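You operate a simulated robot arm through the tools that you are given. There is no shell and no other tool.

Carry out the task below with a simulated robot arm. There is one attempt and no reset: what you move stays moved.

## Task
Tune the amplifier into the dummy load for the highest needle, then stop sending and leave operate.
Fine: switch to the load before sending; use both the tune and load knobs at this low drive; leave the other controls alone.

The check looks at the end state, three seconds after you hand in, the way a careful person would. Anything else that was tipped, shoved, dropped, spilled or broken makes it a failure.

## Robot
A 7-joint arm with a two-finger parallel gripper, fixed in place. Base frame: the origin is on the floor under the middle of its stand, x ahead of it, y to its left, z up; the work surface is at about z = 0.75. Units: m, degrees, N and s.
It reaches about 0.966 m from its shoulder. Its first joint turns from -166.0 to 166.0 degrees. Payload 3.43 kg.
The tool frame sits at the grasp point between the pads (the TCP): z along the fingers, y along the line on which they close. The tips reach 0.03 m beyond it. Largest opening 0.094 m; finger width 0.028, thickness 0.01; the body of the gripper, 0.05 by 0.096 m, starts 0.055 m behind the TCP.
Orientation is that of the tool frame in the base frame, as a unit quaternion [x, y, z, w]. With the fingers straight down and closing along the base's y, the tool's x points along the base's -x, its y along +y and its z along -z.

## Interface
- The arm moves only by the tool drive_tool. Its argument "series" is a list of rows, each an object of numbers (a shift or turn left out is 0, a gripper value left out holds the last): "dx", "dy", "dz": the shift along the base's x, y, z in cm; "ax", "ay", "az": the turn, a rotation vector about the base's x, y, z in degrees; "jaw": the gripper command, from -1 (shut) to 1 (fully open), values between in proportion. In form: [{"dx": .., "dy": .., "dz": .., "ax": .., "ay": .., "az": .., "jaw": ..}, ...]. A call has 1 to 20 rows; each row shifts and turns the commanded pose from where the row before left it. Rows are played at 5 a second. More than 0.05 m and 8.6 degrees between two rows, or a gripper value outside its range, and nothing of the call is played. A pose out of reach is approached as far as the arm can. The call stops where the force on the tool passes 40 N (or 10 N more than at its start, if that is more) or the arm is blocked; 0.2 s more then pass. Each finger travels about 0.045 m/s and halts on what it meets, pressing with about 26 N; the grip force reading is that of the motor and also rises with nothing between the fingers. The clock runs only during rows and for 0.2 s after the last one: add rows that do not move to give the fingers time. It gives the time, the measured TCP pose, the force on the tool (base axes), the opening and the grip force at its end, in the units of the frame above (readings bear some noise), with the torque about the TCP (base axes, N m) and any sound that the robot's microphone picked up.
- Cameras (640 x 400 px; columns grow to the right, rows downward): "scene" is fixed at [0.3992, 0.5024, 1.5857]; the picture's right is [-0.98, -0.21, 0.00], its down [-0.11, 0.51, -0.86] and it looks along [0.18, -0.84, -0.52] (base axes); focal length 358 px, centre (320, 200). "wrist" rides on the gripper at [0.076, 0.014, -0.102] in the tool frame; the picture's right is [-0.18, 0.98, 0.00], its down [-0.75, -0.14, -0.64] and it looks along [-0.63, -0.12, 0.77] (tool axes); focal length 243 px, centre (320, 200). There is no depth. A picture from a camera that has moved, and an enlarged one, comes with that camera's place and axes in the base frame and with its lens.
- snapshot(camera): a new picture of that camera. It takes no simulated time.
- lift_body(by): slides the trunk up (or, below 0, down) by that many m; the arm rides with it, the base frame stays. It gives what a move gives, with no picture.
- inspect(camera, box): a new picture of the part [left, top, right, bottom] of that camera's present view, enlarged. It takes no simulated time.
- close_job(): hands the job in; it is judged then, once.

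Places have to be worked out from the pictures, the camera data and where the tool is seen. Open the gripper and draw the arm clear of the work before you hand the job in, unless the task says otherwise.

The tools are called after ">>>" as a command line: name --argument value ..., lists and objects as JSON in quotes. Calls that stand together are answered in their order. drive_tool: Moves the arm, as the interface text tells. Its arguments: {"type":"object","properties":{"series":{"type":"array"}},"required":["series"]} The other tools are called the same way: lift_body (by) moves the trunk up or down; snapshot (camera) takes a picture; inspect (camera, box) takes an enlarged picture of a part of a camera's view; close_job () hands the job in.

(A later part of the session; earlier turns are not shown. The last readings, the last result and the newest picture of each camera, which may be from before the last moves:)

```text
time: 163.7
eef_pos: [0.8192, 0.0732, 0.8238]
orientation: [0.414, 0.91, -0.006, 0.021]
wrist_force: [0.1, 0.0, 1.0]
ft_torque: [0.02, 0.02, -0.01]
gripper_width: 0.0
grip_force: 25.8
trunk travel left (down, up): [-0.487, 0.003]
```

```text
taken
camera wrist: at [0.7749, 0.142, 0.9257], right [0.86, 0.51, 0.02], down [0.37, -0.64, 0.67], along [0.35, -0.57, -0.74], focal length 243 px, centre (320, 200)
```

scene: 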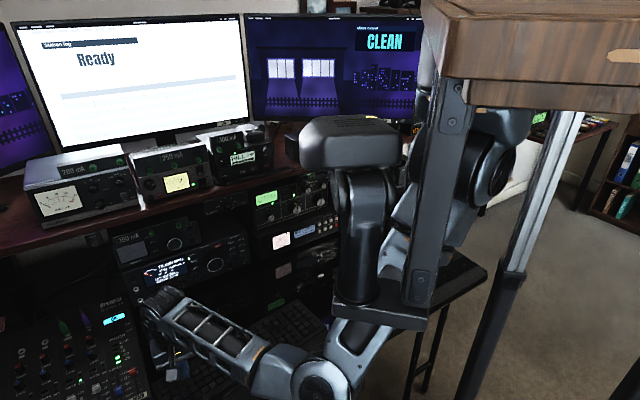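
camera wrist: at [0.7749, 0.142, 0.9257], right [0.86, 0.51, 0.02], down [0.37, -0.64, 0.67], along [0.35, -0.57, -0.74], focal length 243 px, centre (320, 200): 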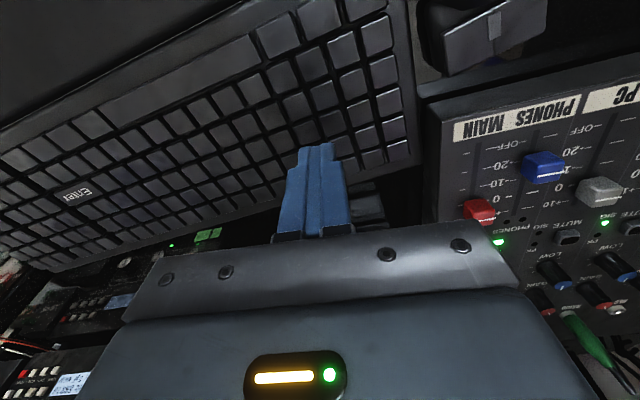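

The fingertip is over plain keys near the left-back. I lower to contact slowly.

>>> drive_tool --series '[{"dz": -1.0}, {"dz": -0.6}, {"dz": -0.3}, {}]'

>>> drive_tool --series '[{"dz": -0.3}, {"dz": -0.3}, {}]'

```text
time: 164.7
eef_pos: [0.8201, 0.0734, 0.8071]
orientation: [0.413, 0.91, -0.004, 0.021]
wrist_force: [0.3, 0.4, 0.1]
ft_torque: [-0.02, -0.01, -0.02]
gripper_width: 0.0001
grip_force: 26.1
trunk travel left (down, up): [-0.487, 0.003]
```

```text
time: 165.5
eef_pos: [0.8198, 0.0734, 0.801]
orientation: [0.412, 0.911, -0.006, 0.021]
wrist_force: [0.4, -0.2, 0.9]
ft_torque: [0.01, 0.04, -0.01]
gripper_width: 0.0
grip_force: 25.8
trunk travel left (down, up): [-0.487, 0.003]
```

No contact yet; a few more millimetres.

>>> drive_tool --series '[{"dz": -0.25}, {"dz": -0.25}, {}]'

>>> drive_tool --series '[{"dz": -0.25}, {"dz": -0.15}, {}]'

```text
time: 166.1
eef_pos: [0.819, 0.0737, 0.8005]
orientation: [0.414, 0.91, -0.004, 0.022]
wrist_force: [-15.5, -0.6, 25.9]
ft_torque: [0.15, 0.73, 0.18]
gripper_width: 0.0
grip_force: 26.0
trunk travel left (down, up): [-0.487, 0.003]
stopped in row 3: the force on the tool passed its limit at 44 N (the readings are from after the stop); the commanded pose is now the measured one
```

```text
time: 166.5
eef_pos: [0.8195, 0.0729, 0.8001]
orientation: [0.414, 0.91, -0.004, 0.022]
wrist_force: [-14.6, -1.3, 22.9]
ft_torque: [0.16, 0.73, 0.11]
gripper_width: 0.0
grip_force: 25.8
trunk travel left (down, up): [-0.487, 0.003]
stopped in row 1: the force on the tool passed its limit at 44 N (the readings are from after the stop); the commanded pose is now the measured one
```

Pressing with ~23 N. I now drag toward the right in 5 mm rows and see whether the keyboard moves.

>>> drive_tool --series '[{"dx": -0.37, "dy": -0.33}, {"dx": -0.37, "dy": -0.33}, {"dx": -0.37, "dy": -0.33}, {}]'

>>> inspect --camera "wrist" --box '[240, 0, 560, 200]'

```text
time: 167.5
eef_pos: [0.8103, 0.065, 0.8011]
orientation: [0.414, 0.91, -0.002, 0.025]
wrist_force: [13.7, 14.3, 25.6]
ft_torque: [0.6, -0.16, -0.23]
gripper_width: 0.0
grip_force: 26.1
trunk travel left (down, up): [-0.487, 0.003]
```

```text
2.00 times, centred on (400, 100) of wrist
camera zoom: at [0.7655, 0.134, 0.9006], right [0.86, 0.51, 0.02], down [0.36, -0.64, 0.67], along [0.36, -0.57, -0.74], focal length 485 px, centre (160, 400)
```

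zoom: 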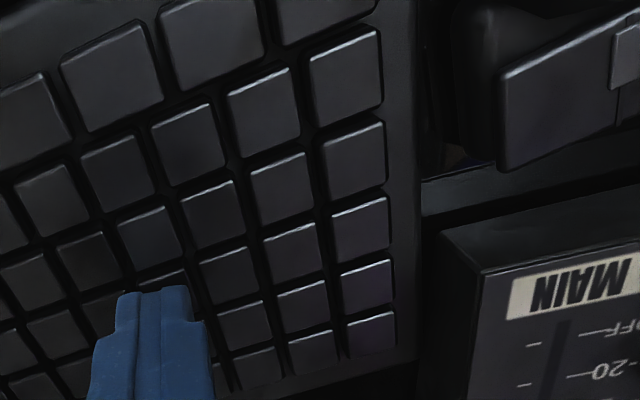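

The tool moved 1.2 cm with ~20 N resistance. I check whether the keyboard came along.

>>> inspect --camera "scene" --box '[140, 290, 340, 400]'

```text
3.20 times, centred on (240, 345) of scene
camera zoom: at [0.3992, 0.5024, 1.5857], right [-0.98, -0.21, 0.0], down [-0.11, 0.51, -0.86], along [0.18, -0.84, -0.52], focal length 1146 px, centre (576, -264)
```

zoom: 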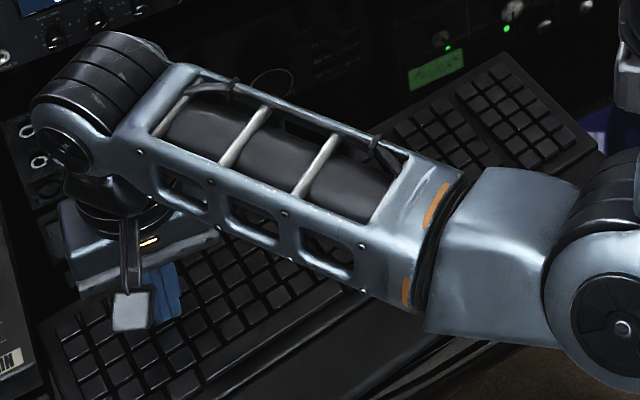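

The fingertip slipped on the keys — friction dragging doesn't work. Instead I'll push on edges: first nudge the mouse left for room, then push the keyboard at its front-left corner. I lift off and move above the front-left corner to see the gaps.

>>> drive_tool --series '[{"dz": 2.0}, {"dz": 2.5}, {"dx": -0.5, "dy": 2.8, "dz": 1.5}, {"dx": -0.5, "dy": 2.8, "dz": 1}, {"dx": -0.5, "dy": 2.8}, {"dx": -0.5, "dy": 2.8}, {"dx": -0.5, "dy": 2.8}, {}]'

>>> snapshot --camera "wrist"

>>> snapshot --camera "scene"

```text
time: 169.3
eef_pos: [0.7855, 0.2036, 0.8703]
orientation: [0.413, 0.91, -0.004, 0.021]
wrist_force: [-0.3, 0.8, -0.2]
ft_torque: [0.05, 0.01, 0.02]
gripper_width: 0.0001
grip_force: 26.1
trunk travel left (down, up): [-0.487, 0.003]
```

```text
taken
camera wrist: at [0.7405, 0.2726, 0.9696], right [0.86, 0.51, 0.02], down [0.36, -0.64, 0.67], along [0.35, -0.57, -0.74], focal length 243 px, centre (320, 200)
```

wrist: 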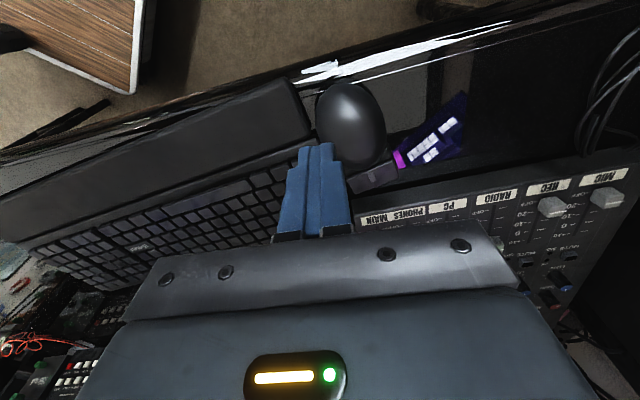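

```text
taken
```

scene: 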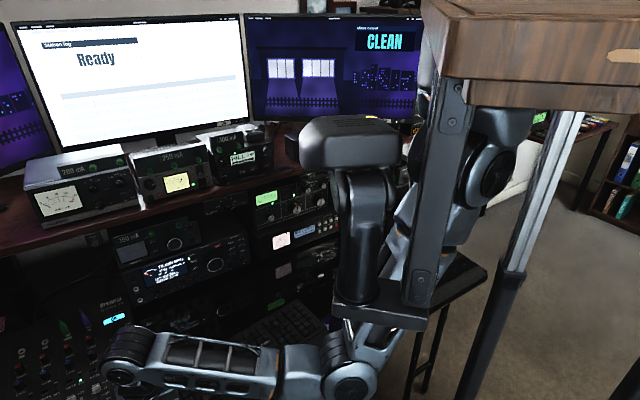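

I can see a ~1.3 cm gap between the keyboard and the mouse, enough for a single finger. I'll grasp the mouse across its dome: open to 8.5 cm and move above it to check alignment.

>>> drive_tool --series '[{"dx": 1.1, "dy": 0.6, "jaw": 0.81}, {"dx": 1.1, "dy": 0.6}, {"dx": 1.1, "dy": 0.55}, {}, {}]'

>>> snapshot --camera "wrist"

```text
time: 170.5
eef_pos: [0.8191, 0.2222, 0.8692]
orientation: [0.413, 0.91, -0.004, 0.022]
wrist_force: [0.7, 0.1, -0.8]
ft_torque: [0.03, 0.02, 0.01]
gripper_width: 0.0852
grip_force: 0.1
trunk travel left (down, up): [-0.487, 0.003]
```

```text
taken
camera wrist: at [0.7742, 0.2902, 0.9695], right [0.86, 0.51, 0.02], down [0.36, -0.64, 0.67], along [0.35, -0.57, -0.74], focal length 243 px, centre (320, 200)
```

wrist: 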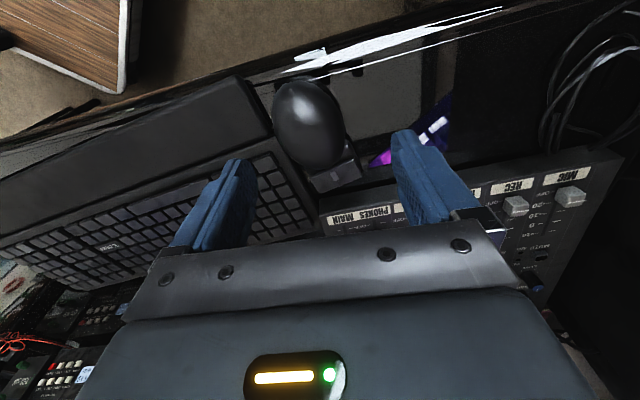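

Triangulated: mouse dome centre (0.815,0.206). I align the closing axis with the keyboard's edge (+10.5° yaw), fine-adjust, and lower partway to check the finger against the gap.

>>> drive_tool --series '[{"dx": 0.23, "dy": -0.26, "az": 5.25, "jaw": 0.872}, {"dx": 0.23, "dy": -0.26, "az": 5.25}, {"dz": -2.0}, {"dz": -1.8}, {}]'

>>> snapshot --camera "wrist"

```text
time: 171.7
eef_pos: [0.8224, 0.2158, 0.8318]
orientation: [0.329, 0.944, -0.003, 0.022]
wrist_force: [0.9, -0.1, -0.4]
ft_torque: [-0.04, -0.01, 0.0]
gripper_width: 0.0879
grip_force: 0.1
trunk travel left (down, up): [-0.487, 0.003]
```

```text
taken
camera wrist: at [0.7662, 0.2754, 0.9313], right [0.75, 0.66, 0.02], down [0.48, -0.57, 0.67], along [0.45, -0.5, -0.74], focal length 243 px, centre (320, 200)
```

wrist: 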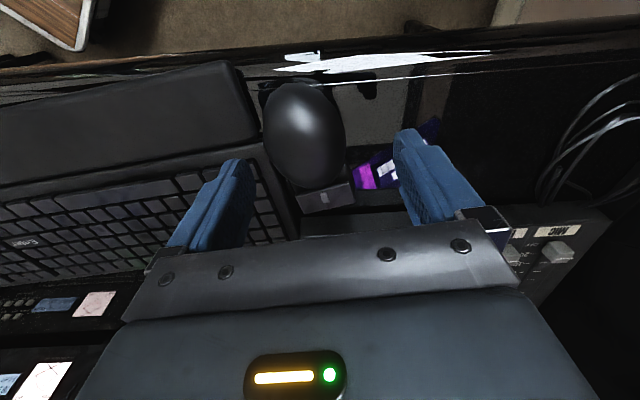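

The gap is actually too small for a finger. Since the mouse touches the keyboard exactly where I'd want to push, I'll push the mouse (which must go the same way) and let it carry the keyboard back ~6 cm. I close the fingers and set up on the mouse's outer side.

>>> drive_tool --series '[{"dz": 2.5}, {"dz": 2.0, "jaw": -1}, {"dx": 0.5, "dy": 1.5, "az": 6}, {"dx": 0.5, "dy": 1.6, "az": 6}, {"dx": 0.5, "dy": 1.6, "az": 5}, {}, {}]'

>>> snapshot --camera "wrist"

>>> snapshot --camera "scene"

```text
time: 173.3
eef_pos: [0.8376, 0.2633, 0.8759]
orientation: [0.185, 0.982, 0.001, 0.023]
wrist_force: [-0.3, 0.4, 0.3]
ft_torque: [-0.02, 0.01, 0.01]
gripper_width: 0.0
grip_force: 26.5
trunk travel left (down, up): [-0.487, 0.003]
```

```text
taken
camera wrist: at [0.7659, 0.3043, 0.9764], right [0.53, 0.85, 0.02], down [0.62, -0.4, 0.67], along [0.58, -0.34, -0.74], focal length 243 px, centre (320, 200)
```

wrist: 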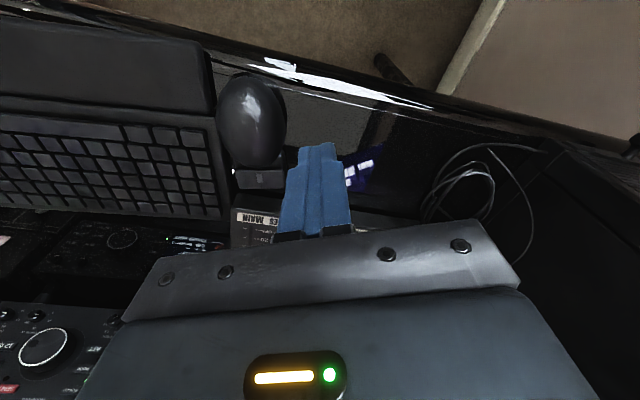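

```text
taken
```

scene: 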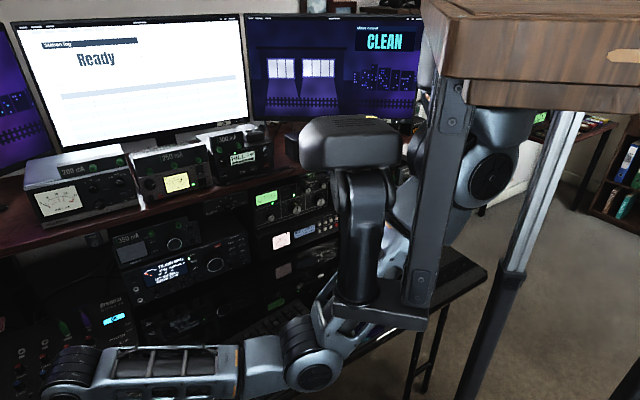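

Aligned on the mouse's outer side, 2 cm from contact. I lower the closed fingertips to just above the desk.

>>> drive_tool --series '[{"dz": -2.2}, {"dz": -2.2}, {"dz": -2.2}, {"dz": -1.6}, {}]'

>>> snapshot --camera "wrist"

```text
time: 174.5
eef_pos: [0.8367, 0.2619, 0.7939]
orientation: [0.186, 0.982, 0.003, 0.023]
wrist_force: [0.0, -0.7, 0.3]
ft_torque: [0.02, -0.02, -0.01]
gripper_width: 0.0003
grip_force: 25.7
trunk travel left (down, up): [-0.487, 0.003]
```

```text
taken
camera wrist: at [0.7659, 0.304, 0.8943], right [0.53, 0.85, 0.02], down [0.62, -0.4, 0.67], along [0.58, -0.34, -0.74], focal length 243 px, centre (320, 200)
```

wrist: 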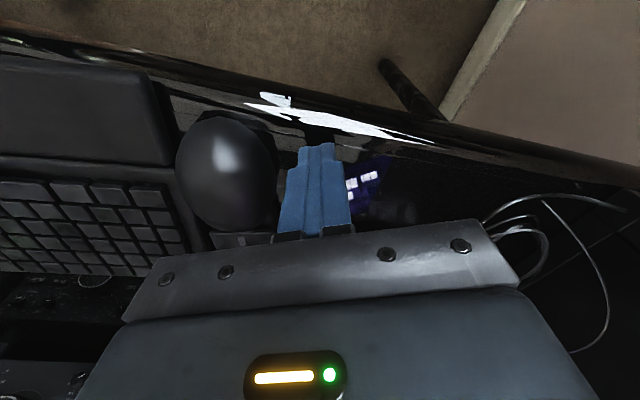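

Clear view: fingertip is beside the mouse dome. I push along the planned direction in 5 mm rows, first 3 cm.

>>> drive_tool --series '[{"dx": -0.18, "dy": -0.47}, {"dx": -0.18, "dy": -0.47}, {"dx": -0.18, "dy": -0.47}, {"dx": -0.18, "dy": -0.47}, {"dx": -0.18, "dy": -0.47}, {"dx": -0.18, "dy": -0.47}, {}]'

>>> snapshot --camera "wrist"

>>> inspect --camera "scene" --box '[140, 290, 340, 400]'

```text
time: 176.1
eef_pos: [0.8271, 0.2355, 0.7939]
orientation: [0.186, 0.982, 0.002, 0.022]
wrist_force: [3.1, 6.5, -0.2]
ft_torque: [0.21, -0.13, -0.01]
gripper_width: 0.0
grip_force: 26.4
trunk travel left (down, up): [-0.487, 0.003]
```

```text
taken
camera wrist: at [0.7551, 0.2766, 0.8942], right [0.53, 0.85, 0.02], down [0.62, -0.4, 0.67], along [0.58, -0.34, -0.74], focal length 243 px, centre (320, 200)
```

wrist: 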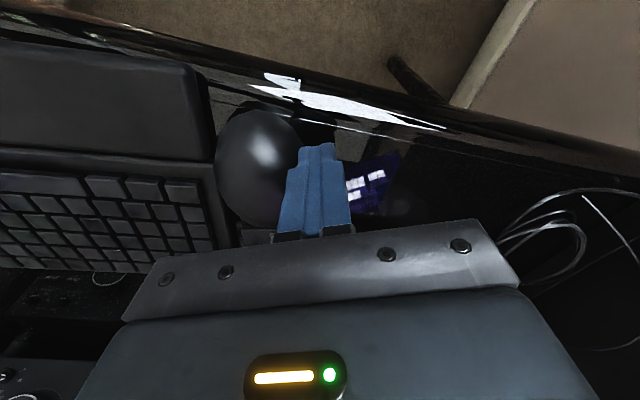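

```text
3.20 times, centred on (240, 345) of scene
camera zoom: at [0.3992, 0.5024, 1.5857], right [-0.98, -0.21, 0.0], down [-0.11, 0.51, -0.86], along [0.18, -0.84, -0.52], focal length 1146 px, centre (576, -264)
```

zoom: 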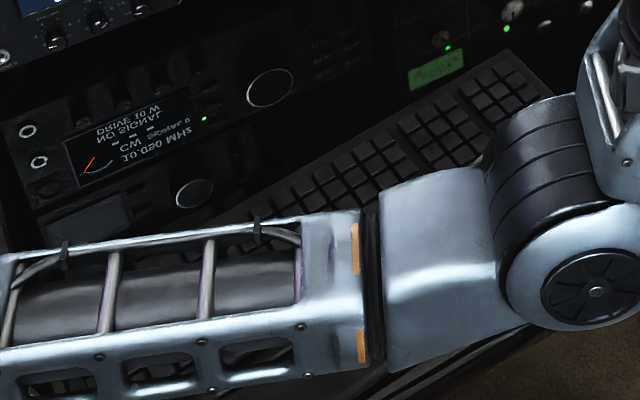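

Contact made (~7 N). I continue the push 2 cm and check the keyboard moves.

>>> drive_tool --series '[{"dx": -0.18, "dy": -0.47}, {"dx": -0.18, "dy": -0.47}, {"dx": -0.18, "dy": -0.47}, {"dx": -0.18, "dy": -0.47}, {}]'

>>> snapshot --camera "wrist"

>>> inspect --camera "scene" --box '[140, 290, 340, 400]'

```text
time: 177.3
eef_pos: [0.8196, 0.2157, 0.793]
orientation: [0.185, 0.982, 0.0, 0.023]
wrist_force: [4.0, 7.0, 4.0]
ft_torque: [0.16, -0.09, 0.01]
gripper_width: 0.0003
grip_force: 25.8
trunk travel left (down, up): [-0.487, 0.003]
```

```text
taken
camera wrist: at [0.7477, 0.257, 0.8941], right [0.53, 0.85, 0.02], down [0.62, -0.4, 0.67], along [0.58, -0.34, -0.74], focal length 243 px, centre (320, 200)
```

wrist: 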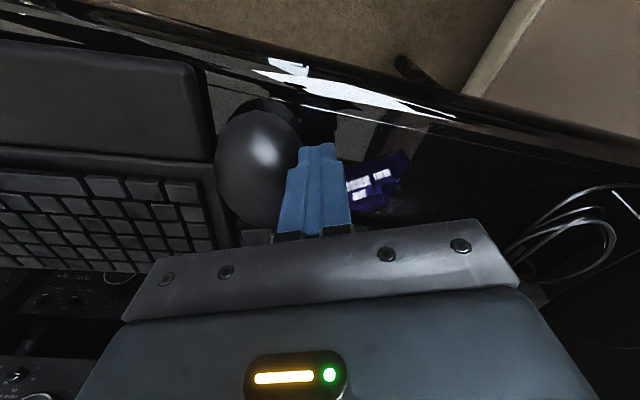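

```text
3.20 times, centred on (240, 345) of scene
camera zoom: at [0.3992, 0.5024, 1.5857], right [-0.98, -0.21, 0.0], down [-0.11, 0.51, -0.86], along [0.18, -0.84, -0.52], focal length 1146 px, centre (576, -264)
```

zoom: 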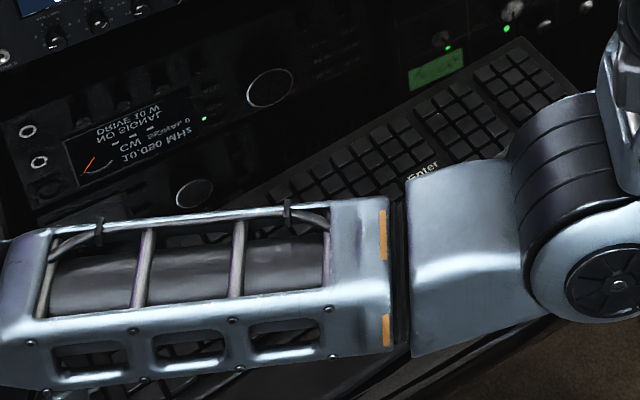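

The keyboard is moving along with the mouse at ~8 N. I continue another 2 cm.

>>> drive_tool --series '[{"dx": -0.22, "dy": -0.45}, {"dx": -0.22, "dy": -0.45}, {"dx": -0.22, "dy": -0.45}, {"dx": -0.22, "dy": -0.45}, {}]'

>>> snapshot --camera "wrist"

>>> inspect --camera "scene" --box '[140, 290, 340, 400]'

```text
time: 178.5
eef_pos: [0.8103, 0.1993, 0.7949]
orientation: [0.185, 0.982, 0.001, 0.023]
wrist_force: [2.9, 5.9, 0.3]
ft_torque: [0.15, -0.1, 0.0]
gripper_width: 0.0002
grip_force: 26.3
trunk travel left (down, up): [-0.487, 0.003]
```

```text
taken
camera wrist: at [0.7387, 0.239, 0.8943], right [0.53, 0.85, 0.02], down [0.62, -0.4, 0.67], along [0.58, -0.34, -0.74], focal length 243 px, centre (320, 200)
```

wrist: 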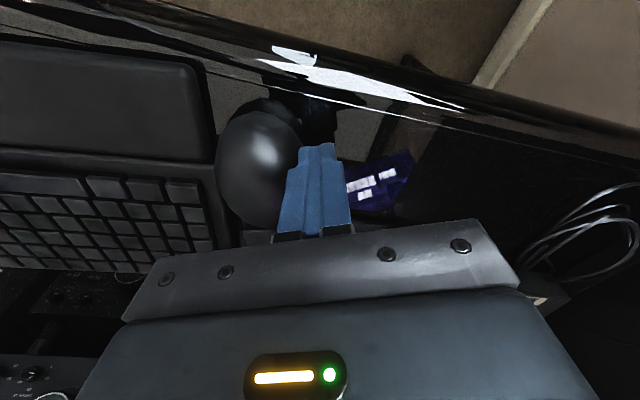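

```text
3.20 times, centred on (240, 345) of scene
camera zoom: at [0.3992, 0.5024, 1.5857], right [-0.98, -0.21, 0.0], down [-0.11, 0.51, -0.86], along [0.18, -0.84, -0.52], focal length 1146 px, centre (576, -264)
```

zoom: 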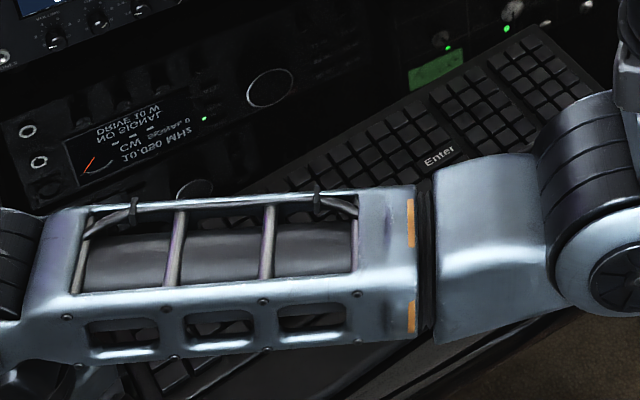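

Enter is now within 3 cm of its original place and the mouse within ~1.6 cm. The rest of the keyboard move can be done by pushing its left edge near the back, where a gap to the mixer has opened. I back off the mouse, lift, and look from above that gap.

>>> drive_tool --series '[{"dx": 0.36, "dy": 0.93}, {"dx": 0.3, "dy": 0.7}, {"dz": 3.0}, {"dz": 3.5}, {"dz": 3.5}, {"dx": 1.2, "dy": -2.5}, {"dx": 1.2, "dy": -2.5}, {"dx": 1.2, "dy": -2.5}, {"dx": 1.2, "dy": -2.5}, {}]'

>>> snapshot --camera "wrist"

>>> snapshot --camera "scene"

```text
time: 180.7
eef_pos: [0.865, 0.1138, 0.8946]
orientation: [0.185, 0.982, 0.002, 0.023]
wrist_force: [-0.4, -0.7, -0.2]
ft_torque: [-0.01, 0.0, 0.0]
gripper_width: 0.0
grip_force: 25.8
trunk travel left (down, up): [-0.487, 0.003]
```

```text
taken
camera wrist: at [0.7935, 0.155, 0.9945], right [0.53, 0.85, 0.02], down [0.62, -0.4, 0.67], along [0.58, -0.34, -0.74], focal length 243 px, centre (320, 200)
```

wrist: 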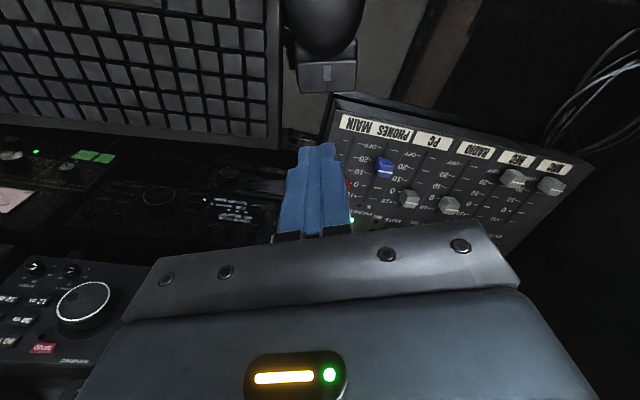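

```text
taken
```

scene: 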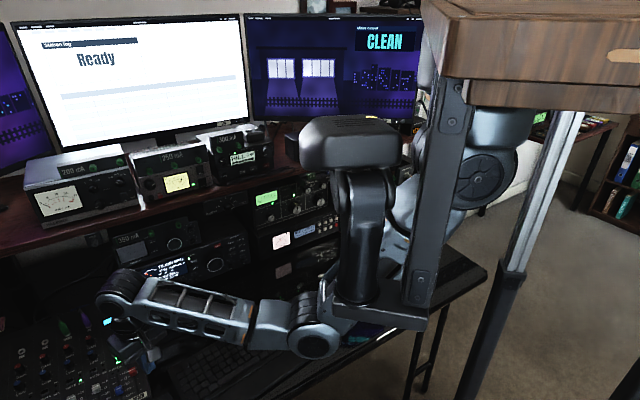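

The view from above shows the gap well. To avoid the mixer's faders I rotate the hand 64° so its narrow side faces the mixer.

>>> drive_tool --series '[{"az": 8}, {"az": 8}, {"az": 8}, {"az": 8}, {"az": 8}, {"az": 8}, {"az": 8}, {"az": 8}, {}]'

>>> snapshot --camera "wrist"

>>> snapshot --camera "scene"

```text
time: 182.7
eef_pos: [0.8641, 0.1144, 0.8941]
orientation: [-0.364, 0.931, 0.014, 0.018]
wrist_force: [0.3, -0.6, 0.0]
ft_torque: [-0.03, -0.02, 0.02]
gripper_width: 0.0003
grip_force: 26.7
trunk travel left (down, up): [-0.487, 0.003]
```

```text
taken
camera wrist: at [0.7956, 0.0688, 0.9943], right [-0.53, 0.85, 0.02], down [0.63, 0.38, 0.67], along [0.56, 0.37, -0.74], focal length 243 px, centre (320, 200)
```

wrist: 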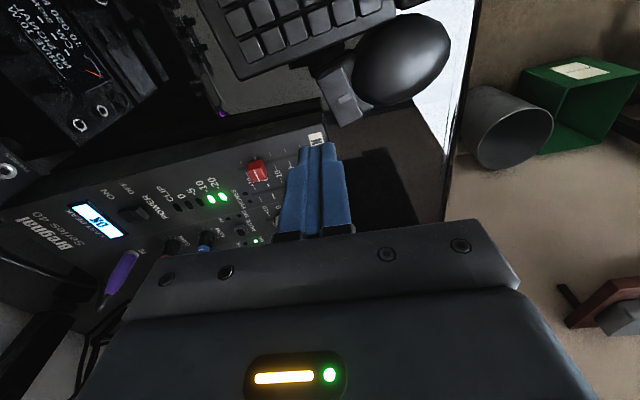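

```text
taken
```

scene: 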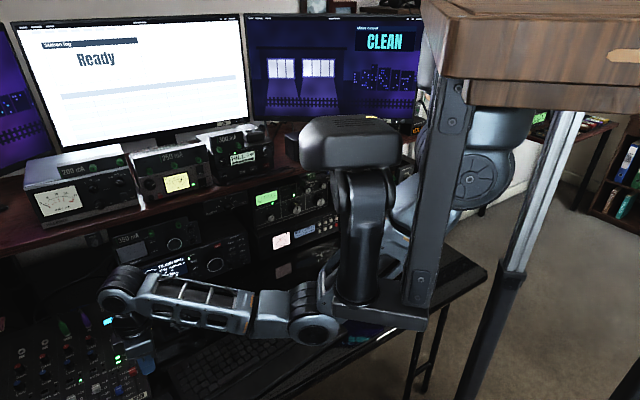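

Rotated fine. I move above the gap behind the mouse (left of the keyboard's back-left edge) and check before lowering.

>>> drive_tool --series '[{"dx": 0.5, "dy": -1.35}, {"dx": 0.5, "dy": -1.35}, {"dz": -2.0}, {}]'

>>> snapshot --camera "wrist"

```text
time: 183.7
eef_pos: [0.8755, 0.0871, 0.8737]
orientation: [-0.364, 0.931, 0.013, 0.018]
wrist_force: [0.0, -0.4, 0.2]
ft_torque: [-0.02, -0.01, 0.01]
gripper_width: 0.0003
grip_force: 26.6
trunk travel left (down, up): [-0.487, 0.003]
```

```text
taken
camera wrist: at [0.8052, 0.042, 0.9739], right [-0.53, 0.85, 0.02], down [0.63, 0.38, 0.67], along [0.56, 0.37, -0.74], focal length 243 px, centre (320, 200)
```

wrist: 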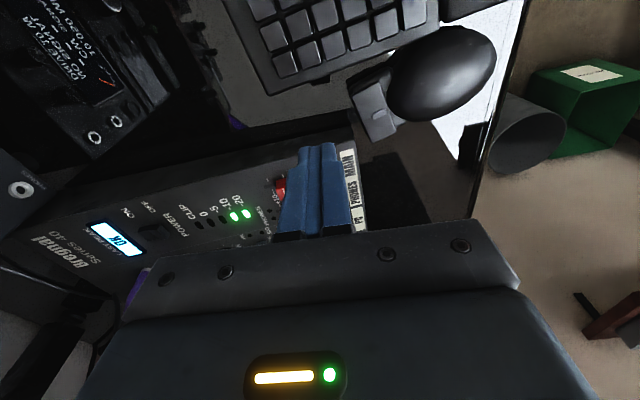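

The mixer edge is closer than I assumed; the gap's centre is about 1.1 cm further right. I shift there and lower slowly.

>>> drive_tool --series '[{"dx": -1.1, "dy": -0.6}, {"dz": -2.0}, {"dz": -2.0}, {}]'

>>> snapshot --camera "wrist"

```text
time: 184.7
eef_pos: [0.8642, 0.0817, 0.8337]
orientation: [-0.363, 0.931, 0.013, 0.019]
wrist_force: [0.2, 0.5, 0.6]
ft_torque: [0.03, 0.0, 0.0]
gripper_width: 0.0002
grip_force: 25.8
trunk travel left (down, up): [-0.487, 0.003]
```

```text
taken
camera wrist: at [0.7945, 0.0362, 0.9341], right [-0.53, 0.85, 0.02], down [0.63, 0.38, 0.67], along [0.56, 0.37, -0.74], focal length 243 px, centre (320, 200)
```

wrist: 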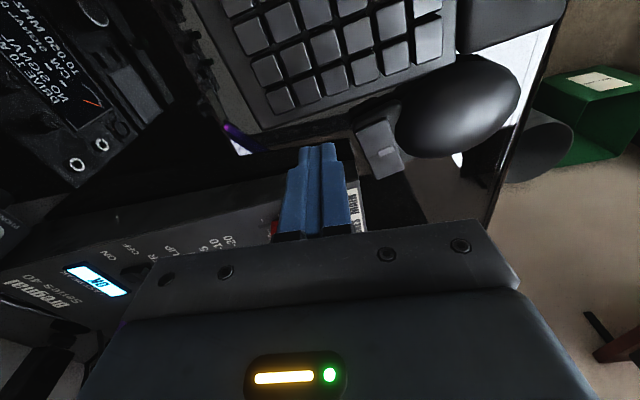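

The finger is over the dark gap, clear of mixer and mouse. I lower the remaining 4 cm gently.

>>> drive_tool --series '[{"dz": -1.5}, {"dz": -1.5}, {"dz": -0.9}, {}]'

>>> snapshot --camera "wrist"

```text
time: 185.7
eef_pos: [0.8644, 0.0799, 0.7945]
orientation: [-0.363, 0.932, 0.013, 0.018]
wrist_force: [-0.1, 0.0, -0.1]
ft_torque: [-0.04, 0.0, -0.01]
gripper_width: 0.0
grip_force: 25.6
trunk travel left (down, up): [-0.487, 0.003]
```

```text
taken
camera wrist: at [0.7948, 0.0358, 0.895], right [-0.53, 0.85, 0.02], down [0.63, 0.38, 0.67], along [0.56, 0.37, -0.74], focal length 243 px, centre (320, 200)
```

wrist: 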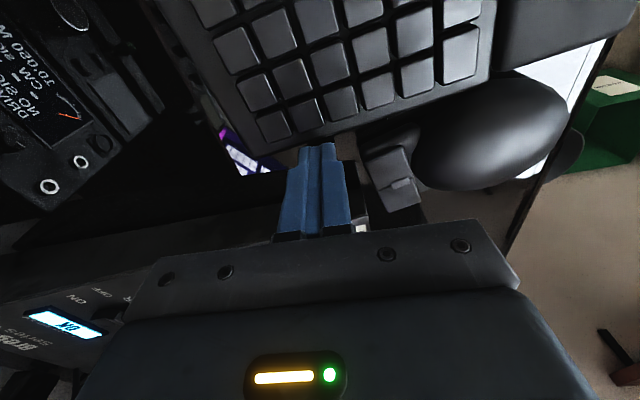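

In place beside the keyboard's edge. I push toward the right in 5 mm rows, 2 cm first.

>>> drive_tool --series '[{"dx": -0.37, "dy": -0.33}, {"dx": -0.37, "dy": -0.33}, {"dx": -0.37, "dy": -0.33}, {"dx": -0.37, "dy": -0.33}, {}]'

>>> snapshot --camera "wrist"

>>> inspect --camera "scene" --box '[140, 290, 340, 400]'

```text
time: 186.9
eef_pos: [0.8495, 0.0689, 0.7954]
orientation: [-0.363, 0.932, 0.013, 0.019]
wrist_force: [8.5, 8.3, 5.0]
ft_torque: [0.22, -0.17, 0.04]
gripper_width: 0.0001
grip_force: 25.4
trunk travel left (down, up): [-0.487, 0.003]
```

```text
taken
camera wrist: at [0.7804, 0.0232, 0.8957], right [-0.53, 0.85, 0.02], down [0.63, 0.38, 0.67], along [0.56, 0.37, -0.74], focal length 243 px, centre (320, 200)
```

wrist: 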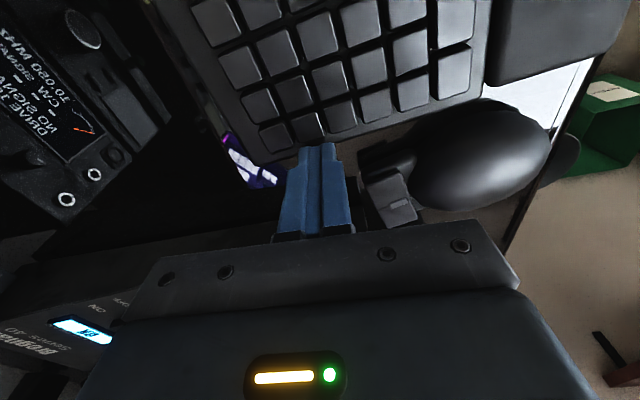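

```text
3.20 times, centred on (240, 345) of scene
camera zoom: at [0.3992, 0.5024, 1.5857], right [-0.98, -0.21, 0.0], down [-0.11, 0.51, -0.86], along [0.18, -0.84, -0.52], focal length 1146 px, centre (576, -264)
```

zoom: 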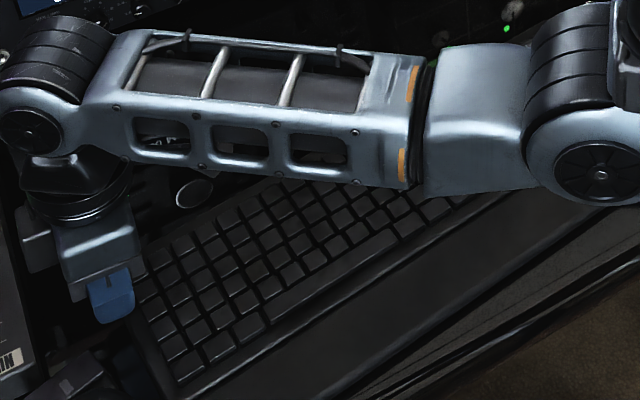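

The keyboard is moving with ~12 N. I push another 1.5 cm, then pull the arm aside to measure.

>>> drive_tool --series '[{"dx": -0.37, "dy": -0.33}, {"dx": -0.37, "dy": -0.33}, {"dx": -0.37, "dy": -0.33}, {}]'

>>> drive_tool --series '[{"dx": 0.5, "dy": 0.45}, {"dx": 0.3, "dy": 0.27}, {"dz": 2.5}, {"dz": 3.0}, {"dz": 4.0}, {"dz": 4.0}, {"dz": 4.0}, {"dz": 4.0}, {}]'

>>> inspect --camera "scene" --box '[140, 290, 340, 400]'

>>> snapshot --camera "wrist"

```text
time: 187.9
eef_pos: [0.8368, 0.0587, 0.795]
orientation: [-0.364, 0.931, 0.013, 0.017]
wrist_force: [5.1, 6.4, 2.6]
ft_torque: [0.17, -0.04, 0.02]
gripper_width: 0.0
grip_force: 26.6
trunk travel left (down, up): [-0.487, 0.003]
```

```text
time: 189.9
eef_pos: [0.8467, 0.0651, 1.0114]
orientation: [-0.362, 0.932, 0.014, 0.018]
wrist_force: [-0.7, -0.2, -0.6]
ft_torque: [0.01, -0.02, 0.0]
gripper_width: 0.0
grip_force: 26.1
trunk travel left (down, up): [-0.487, 0.003]
```

```text
3.20 times, centred on (240, 345) of scene
camera zoom: at [0.3992, 0.5024, 1.5857], right [-0.98, -0.21, 0.0], down [-0.11, 0.51, -0.86], along [0.18, -0.84, -0.52], focal length 1146 px, centre (576, -264)
```

zoom: 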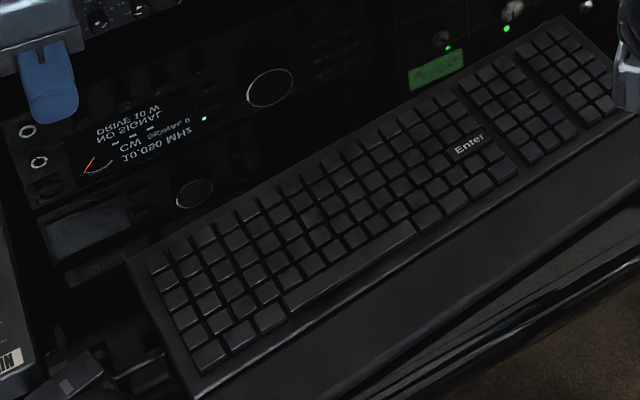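

```text
taken
camera wrist: at [0.7771, 0.019, 1.1106], right [-0.53, 0.85, 0.02], down [0.64, 0.38, 0.67], along [0.56, 0.37, -0.74], focal length 243 px, centre (320, 200)
```

wrist: 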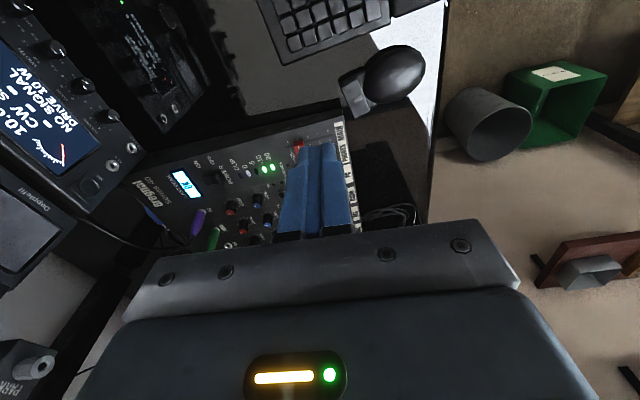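

The keyboard's Enter key is now within ~1 cm of its original spot (rotation within ~2°), and the mouse dome is at about (0.80,0.155), right at its original place. I take the same crop as the first one to compare directly.

>>> inspect --camera "scene" --box '[0, 220, 400, 400]'

>>> snapshot --camera "scene"

```text
1.60 times, centred on (200, 310) of scene
camera zoom: at [0.3992, 0.5024, 1.5857], right [-0.98, -0.21, 0.0], down [-0.11, 0.51, -0.86], along [0.18, -0.84, -0.52], focal length 573 px, centre (512, 24)
```

zoom: 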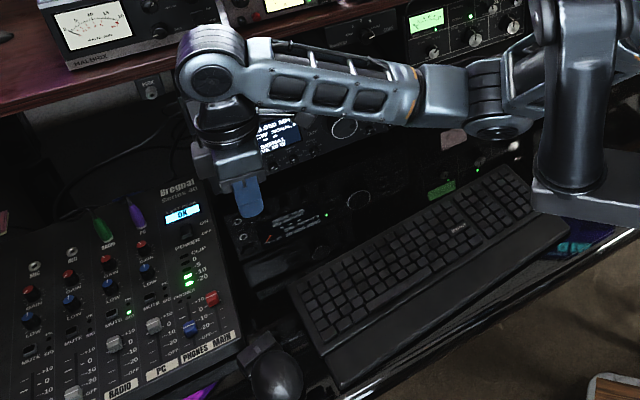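

```text
taken
```

scene: 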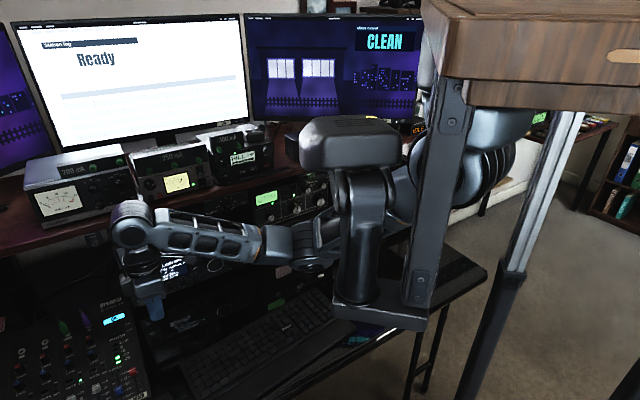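

Position is nearly restored, but by the key rows the keyboard still looks rotated a few degrees counter-clockwise (left end ~2 cm too far forward). One gentle push backward at its front-left edge fixes that; I move above that corner to look.

>>> drive_tool --series '[{"dx": -2.0, "dy": 1.4, "dz": -1.0}, {"dx": -2.0, "dy": 1.4, "dz": -1.0}, {"dx": -2.0, "dy": 1.4, "dz": -1.0}, {"dx": -2.0, "dy": 1.4, "dz": -1.0}, {"dx": -2.0, "dy": 1.4, "dz": -1.0}, {"dx": -2.0, "dy": 1.4, "dz": -1.0}, {}]'

>>> snapshot --camera "wrist"

>>> snapshot --camera "scene"

```text
time: 191.5
eef_pos: [0.7273, 0.1498, 0.9496]
orientation: [-0.363, 0.932, 0.013, 0.018]
wrist_force: [-0.7, 0.7, -0.3]
ft_torque: [-0.01, -0.02, -0.01]
gripper_width: 0.0
grip_force: 26.2
trunk travel left (down, up): [-0.487, 0.003]
```

```text
taken
camera wrist: at [0.657, 0.1038, 1.0493], right [-0.53, 0.85, 0.02], down [0.63, 0.38, 0.67], along [0.56, 0.37, -0.74], focal length 243 px, centre (320, 200)
```

wrist: 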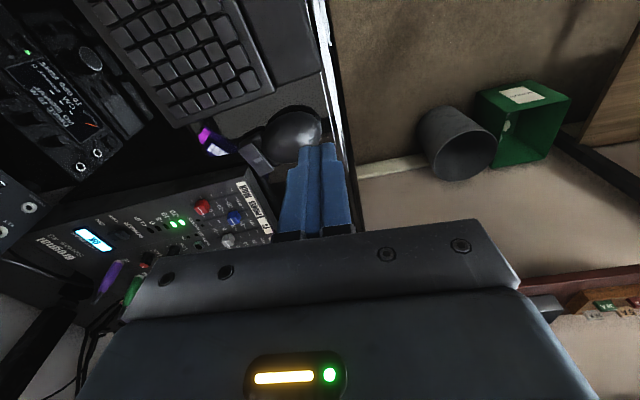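

```text
taken
```

scene: 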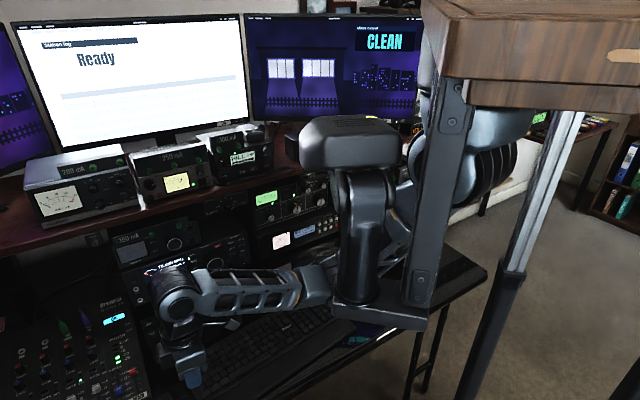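

I set up a small backward push: the fingertip goes just in front of the wrist rest near its left end (right at the desk's front edge), then lower.

>>> drive_tool --series '[{"dx": -1.7, "dy": -0.3, "dz": -1.5}, {"dx": -1.7, "dy": -0.3, "dz": -1.5}, {"dx": -1.7, "dy": -0.3, "dz": -1.5}, {"dz": -2.0}, {"dz": -2.0}, {}]'

>>> snapshot --camera "wrist"

>>> inspect --camera "scene" --box '[140, 260, 400, 400]'

```text
time: 192.9
eef_pos: [0.6748, 0.1415, 0.8651]
orientation: [-0.363, 0.932, 0.013, 0.018]
wrist_force: [1.0, 0.0, 0.5]
ft_torque: [0.0, 0.0, 0.02]
gripper_width: 0.0
grip_force: 26.7
trunk travel left (down, up): [-0.487, 0.003]
```

```text
taken
camera wrist: at [0.6057, 0.0951, 0.9652], right [-0.53, 0.85, 0.02], down [0.63, 0.38, 0.67], along [0.56, 0.37, -0.74], focal length 243 px, centre (320, 200)
```

wrist: 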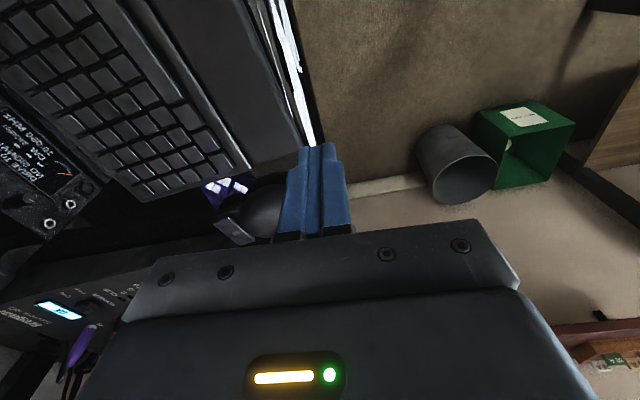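

```text
2.46 times, centred on (270, 330) of scene
camera zoom: at [0.3992, 0.5024, 1.5857], right [-0.98, -0.21, 0.0], down [-0.11, 0.51, -0.86], along [0.18, -0.84, -0.52], focal length 881 px, centre (443, -120)
```

zoom: 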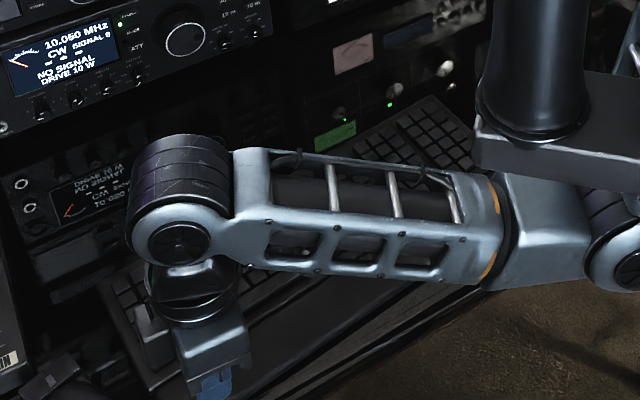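

The fingertip is ~2.6 cm in front of the wrist rest, 2.7 cm in from its left corner. I lower to desk level and push back gently: 1.6 cm to contact, then ~1.5 cm.

>>> drive_tool --series '[{"dz": -2.2}, {"dz": -2.2}, {"dz": -2.0}, {"dz": -1.6}, {}]'

>>> drive_tool --series '[{"dx": 0.35, "dy": -0.36}, {"dx": 0.35, "dy": -0.36}, {"dx": 0.35, "dy": -0.36}, {}]'

>>> snapshot --camera "wrist"

```text
time: 194.1
eef_pos: [0.6756, 0.1414, 0.786]
orientation: [-0.363, 0.932, 0.014, 0.018]
wrist_force: [-0.5, -0.4, 1.1]
ft_torque: [-0.02, 0.01, 0.03]
gripper_width: 0.0002
grip_force: 26.3
trunk travel left (down, up): [-0.487, 0.003]
```

```text
time: 195.1
eef_pos: [0.6845, 0.1309, 0.787]
orientation: [-0.364, 0.931, 0.013, 0.018]
wrist_force: [-8.8, 4.5, 8.3]
ft_torque: [0.18, 0.15, 0.13]
gripper_width: 0.0001
grip_force: 26.2
trunk travel left (down, up): [-0.487, 0.003]
```

```text
taken
camera wrist: at [0.6153, 0.0851, 0.8856], right [-0.53, 0.85, 0.02], down [0.63, 0.38, 0.67], along [0.56, 0.37, -0.74], focal length 243 px, centre (320, 200)
```

wrist: 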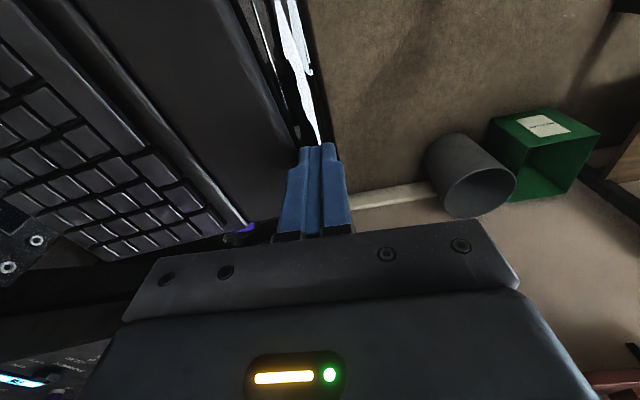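

Contact with ~10 N. I continue in 2.5 mm steps, watching that the force stays low (keyboard sliding, not the desk edge).

>>> drive_tool --series '[{"dx": 0.18, "dy": -0.18, "dz": 0.1}, {"dx": 0.18, "dy": -0.18, "dz": 0.1}, {}]'

>>> snapshot --camera "wrist"

```text
time: 195.9
eef_pos: [0.689, 0.1257, 0.787]
orientation: [-0.364, 0.931, 0.013, 0.019]
wrist_force: [-4.4, 4.8, 2.0]
ft_torque: [0.15, 0.07, 0.12]
gripper_width: 0.0001
grip_force: 26.3
trunk travel left (down, up): [-0.487, 0.003]
```

```text
taken
camera wrist: at [0.6196, 0.0805, 0.8877], right [-0.53, 0.85, 0.02], down [0.63, 0.38, 0.67], along [0.56, 0.37, -0.74], focal length 243 px, centre (320, 200)
```

wrist: 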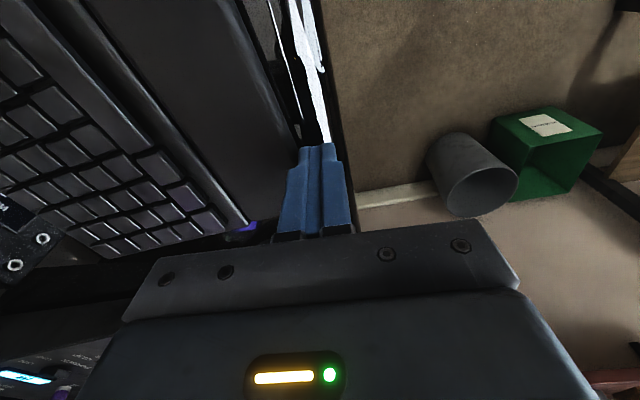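

The keyboard slides with only ~6 N. I push one more centimetre, then withdraw and measure.

>>> drive_tool --series '[{"dx": 0.18, "dy": -0.18}, {"dx": 0.18, "dy": -0.18}, {"dx": 0.18, "dy": -0.18}, {"dx": 0.18, "dy": -0.18}, {}]'

>>> drive_tool --series '[{"dx": -0.6, "dy": 0.6}, {"dx": -0.6, "dy": 0.6}, {"dz": 3.0}, {"dz": 4.0}, {"dz": 4.0}, {"dx": 1.5, "dy": 0, "dz": 4.0}, {"dx": 2.0, "dy": -1.5, "dz": 4.0}, {"dx": 2.0, "dy": -2.5, "dz": 3.0}, {"dx": 2.0, "dy": -2.5, "dz": 2.0}, {"dx": 2.0, "dy": -2.5}, {}]'

>>> inspect --camera "scene" --box '[0, 220, 400, 400]'

>>> inspect --camera "scene" --box '[140, 290, 340, 400]'

```text
time: 197.1
eef_pos: [0.6973, 0.1174, 0.7869]
orientation: [-0.364, 0.931, 0.013, 0.018]
wrist_force: [-6.2, 4.7, 6.5]
ft_torque: [0.18, 0.11, 0.1]
gripper_width: 0.0002
grip_force: 26.2
trunk travel left (down, up): [-0.487, 0.003]
```

```text
time: 199.5
eef_pos: [0.7822, 0.0419, 1.0234]
orientation: [-0.362, 0.932, 0.014, 0.019]
wrist_force: [0.9, -0.3, -0.3]
ft_torque: [0.01, -0.02, 0.0]
gripper_width: 0.0
grip_force: 25.8
out of reach, approached as far as the arm can: row 5
trunk travel left (down, up): [-0.487, 0.003]
```

```text
1.60 times, centred on (200, 310) of scene
camera zoom: at [0.3992, 0.5024, 1.5857], right [-0.98, -0.21, 0.0], down [-0.11, 0.51, -0.86], along [0.18, -0.84, -0.52], focal length 573 px, centre (512, 24)
```

zoom: 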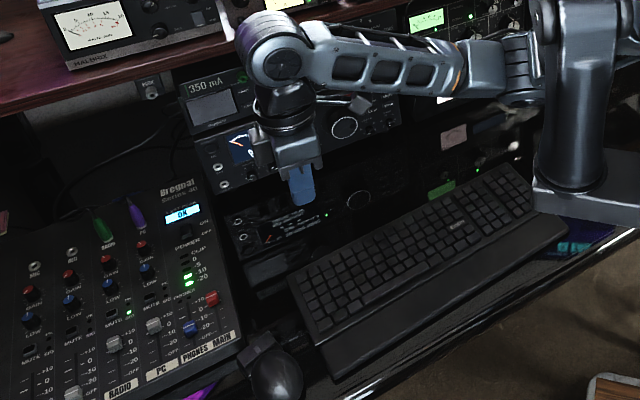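

```text
3.20 times, centred on (240, 345) of scene
camera zoom: at [0.3992, 0.5024, 1.5857], right [-0.98, -0.21, 0.0], down [-0.11, 0.51, -0.86], along [0.18, -0.84, -0.52], focal length 1146 px, centre (576, -264)
```

zoom: 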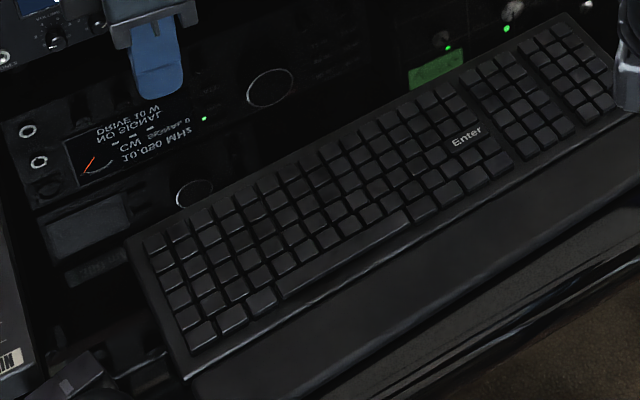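

Both now match the original picture within a few millimetres (Enter at the same pixel, top-left corner too). Finally I open the gripper and raise the arm clear.

>>> drive_tool --series '[{"dz": 3.0, "jaw": 1}, {"dz": 3.0}, {"dx": -0.6, "dy": -0.8, "dz": 3.0}, {"dx": -0.8, "dy": -1.0, "dz": 3.0}, {"dx": -0.8, "dy": -1.0, "dz": 3.0}, {"dx": -0.8, "dy": -1.0, "dz": 3.0}, {"dx": -0.8, "dy": -1.0, "dz": 3.0}, {}]'

>>> snapshot --camera "scene"

>>> snapshot --camera "wrist"

```text
time: 201.3
eef_pos: [0.7429, -0.0057, 1.2349]
orientation: [-0.364, 0.931, 0.014, 0.018]
wrist_force: [-0.3, -0.7, -0.8]
ft_torque: [0.0, 0.01, 0.01]
gripper_width: 0.0941
grip_force: 0.1
trunk travel left (down, up): [-0.487, 0.003]
```

```text
taken
```

scene: 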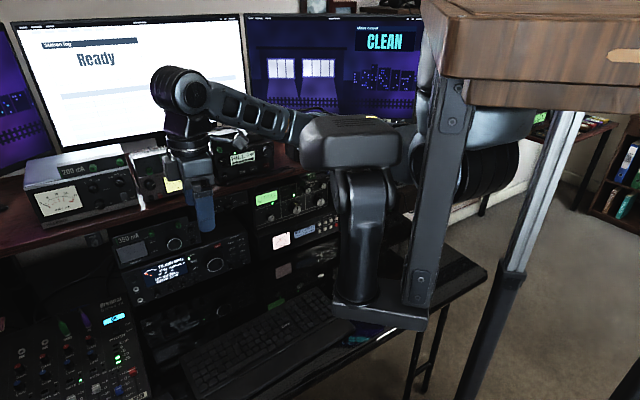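

```text
taken
camera wrist: at [0.6739, -0.0511, 1.3356], right [-0.53, 0.85, 0.02], down [0.63, 0.38, 0.67], along [0.56, 0.37, -0.74], focal length 243 px, centre (320, 200)
```

wrist: 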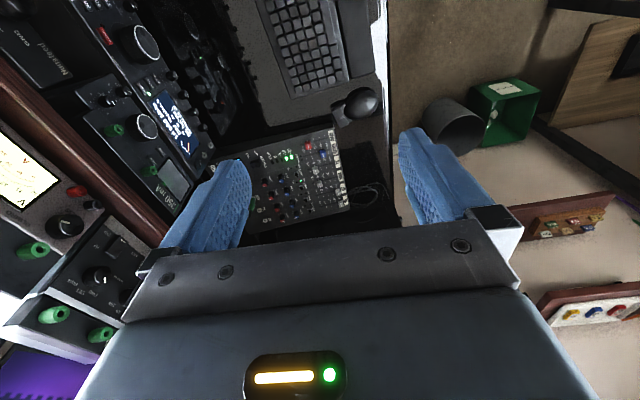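

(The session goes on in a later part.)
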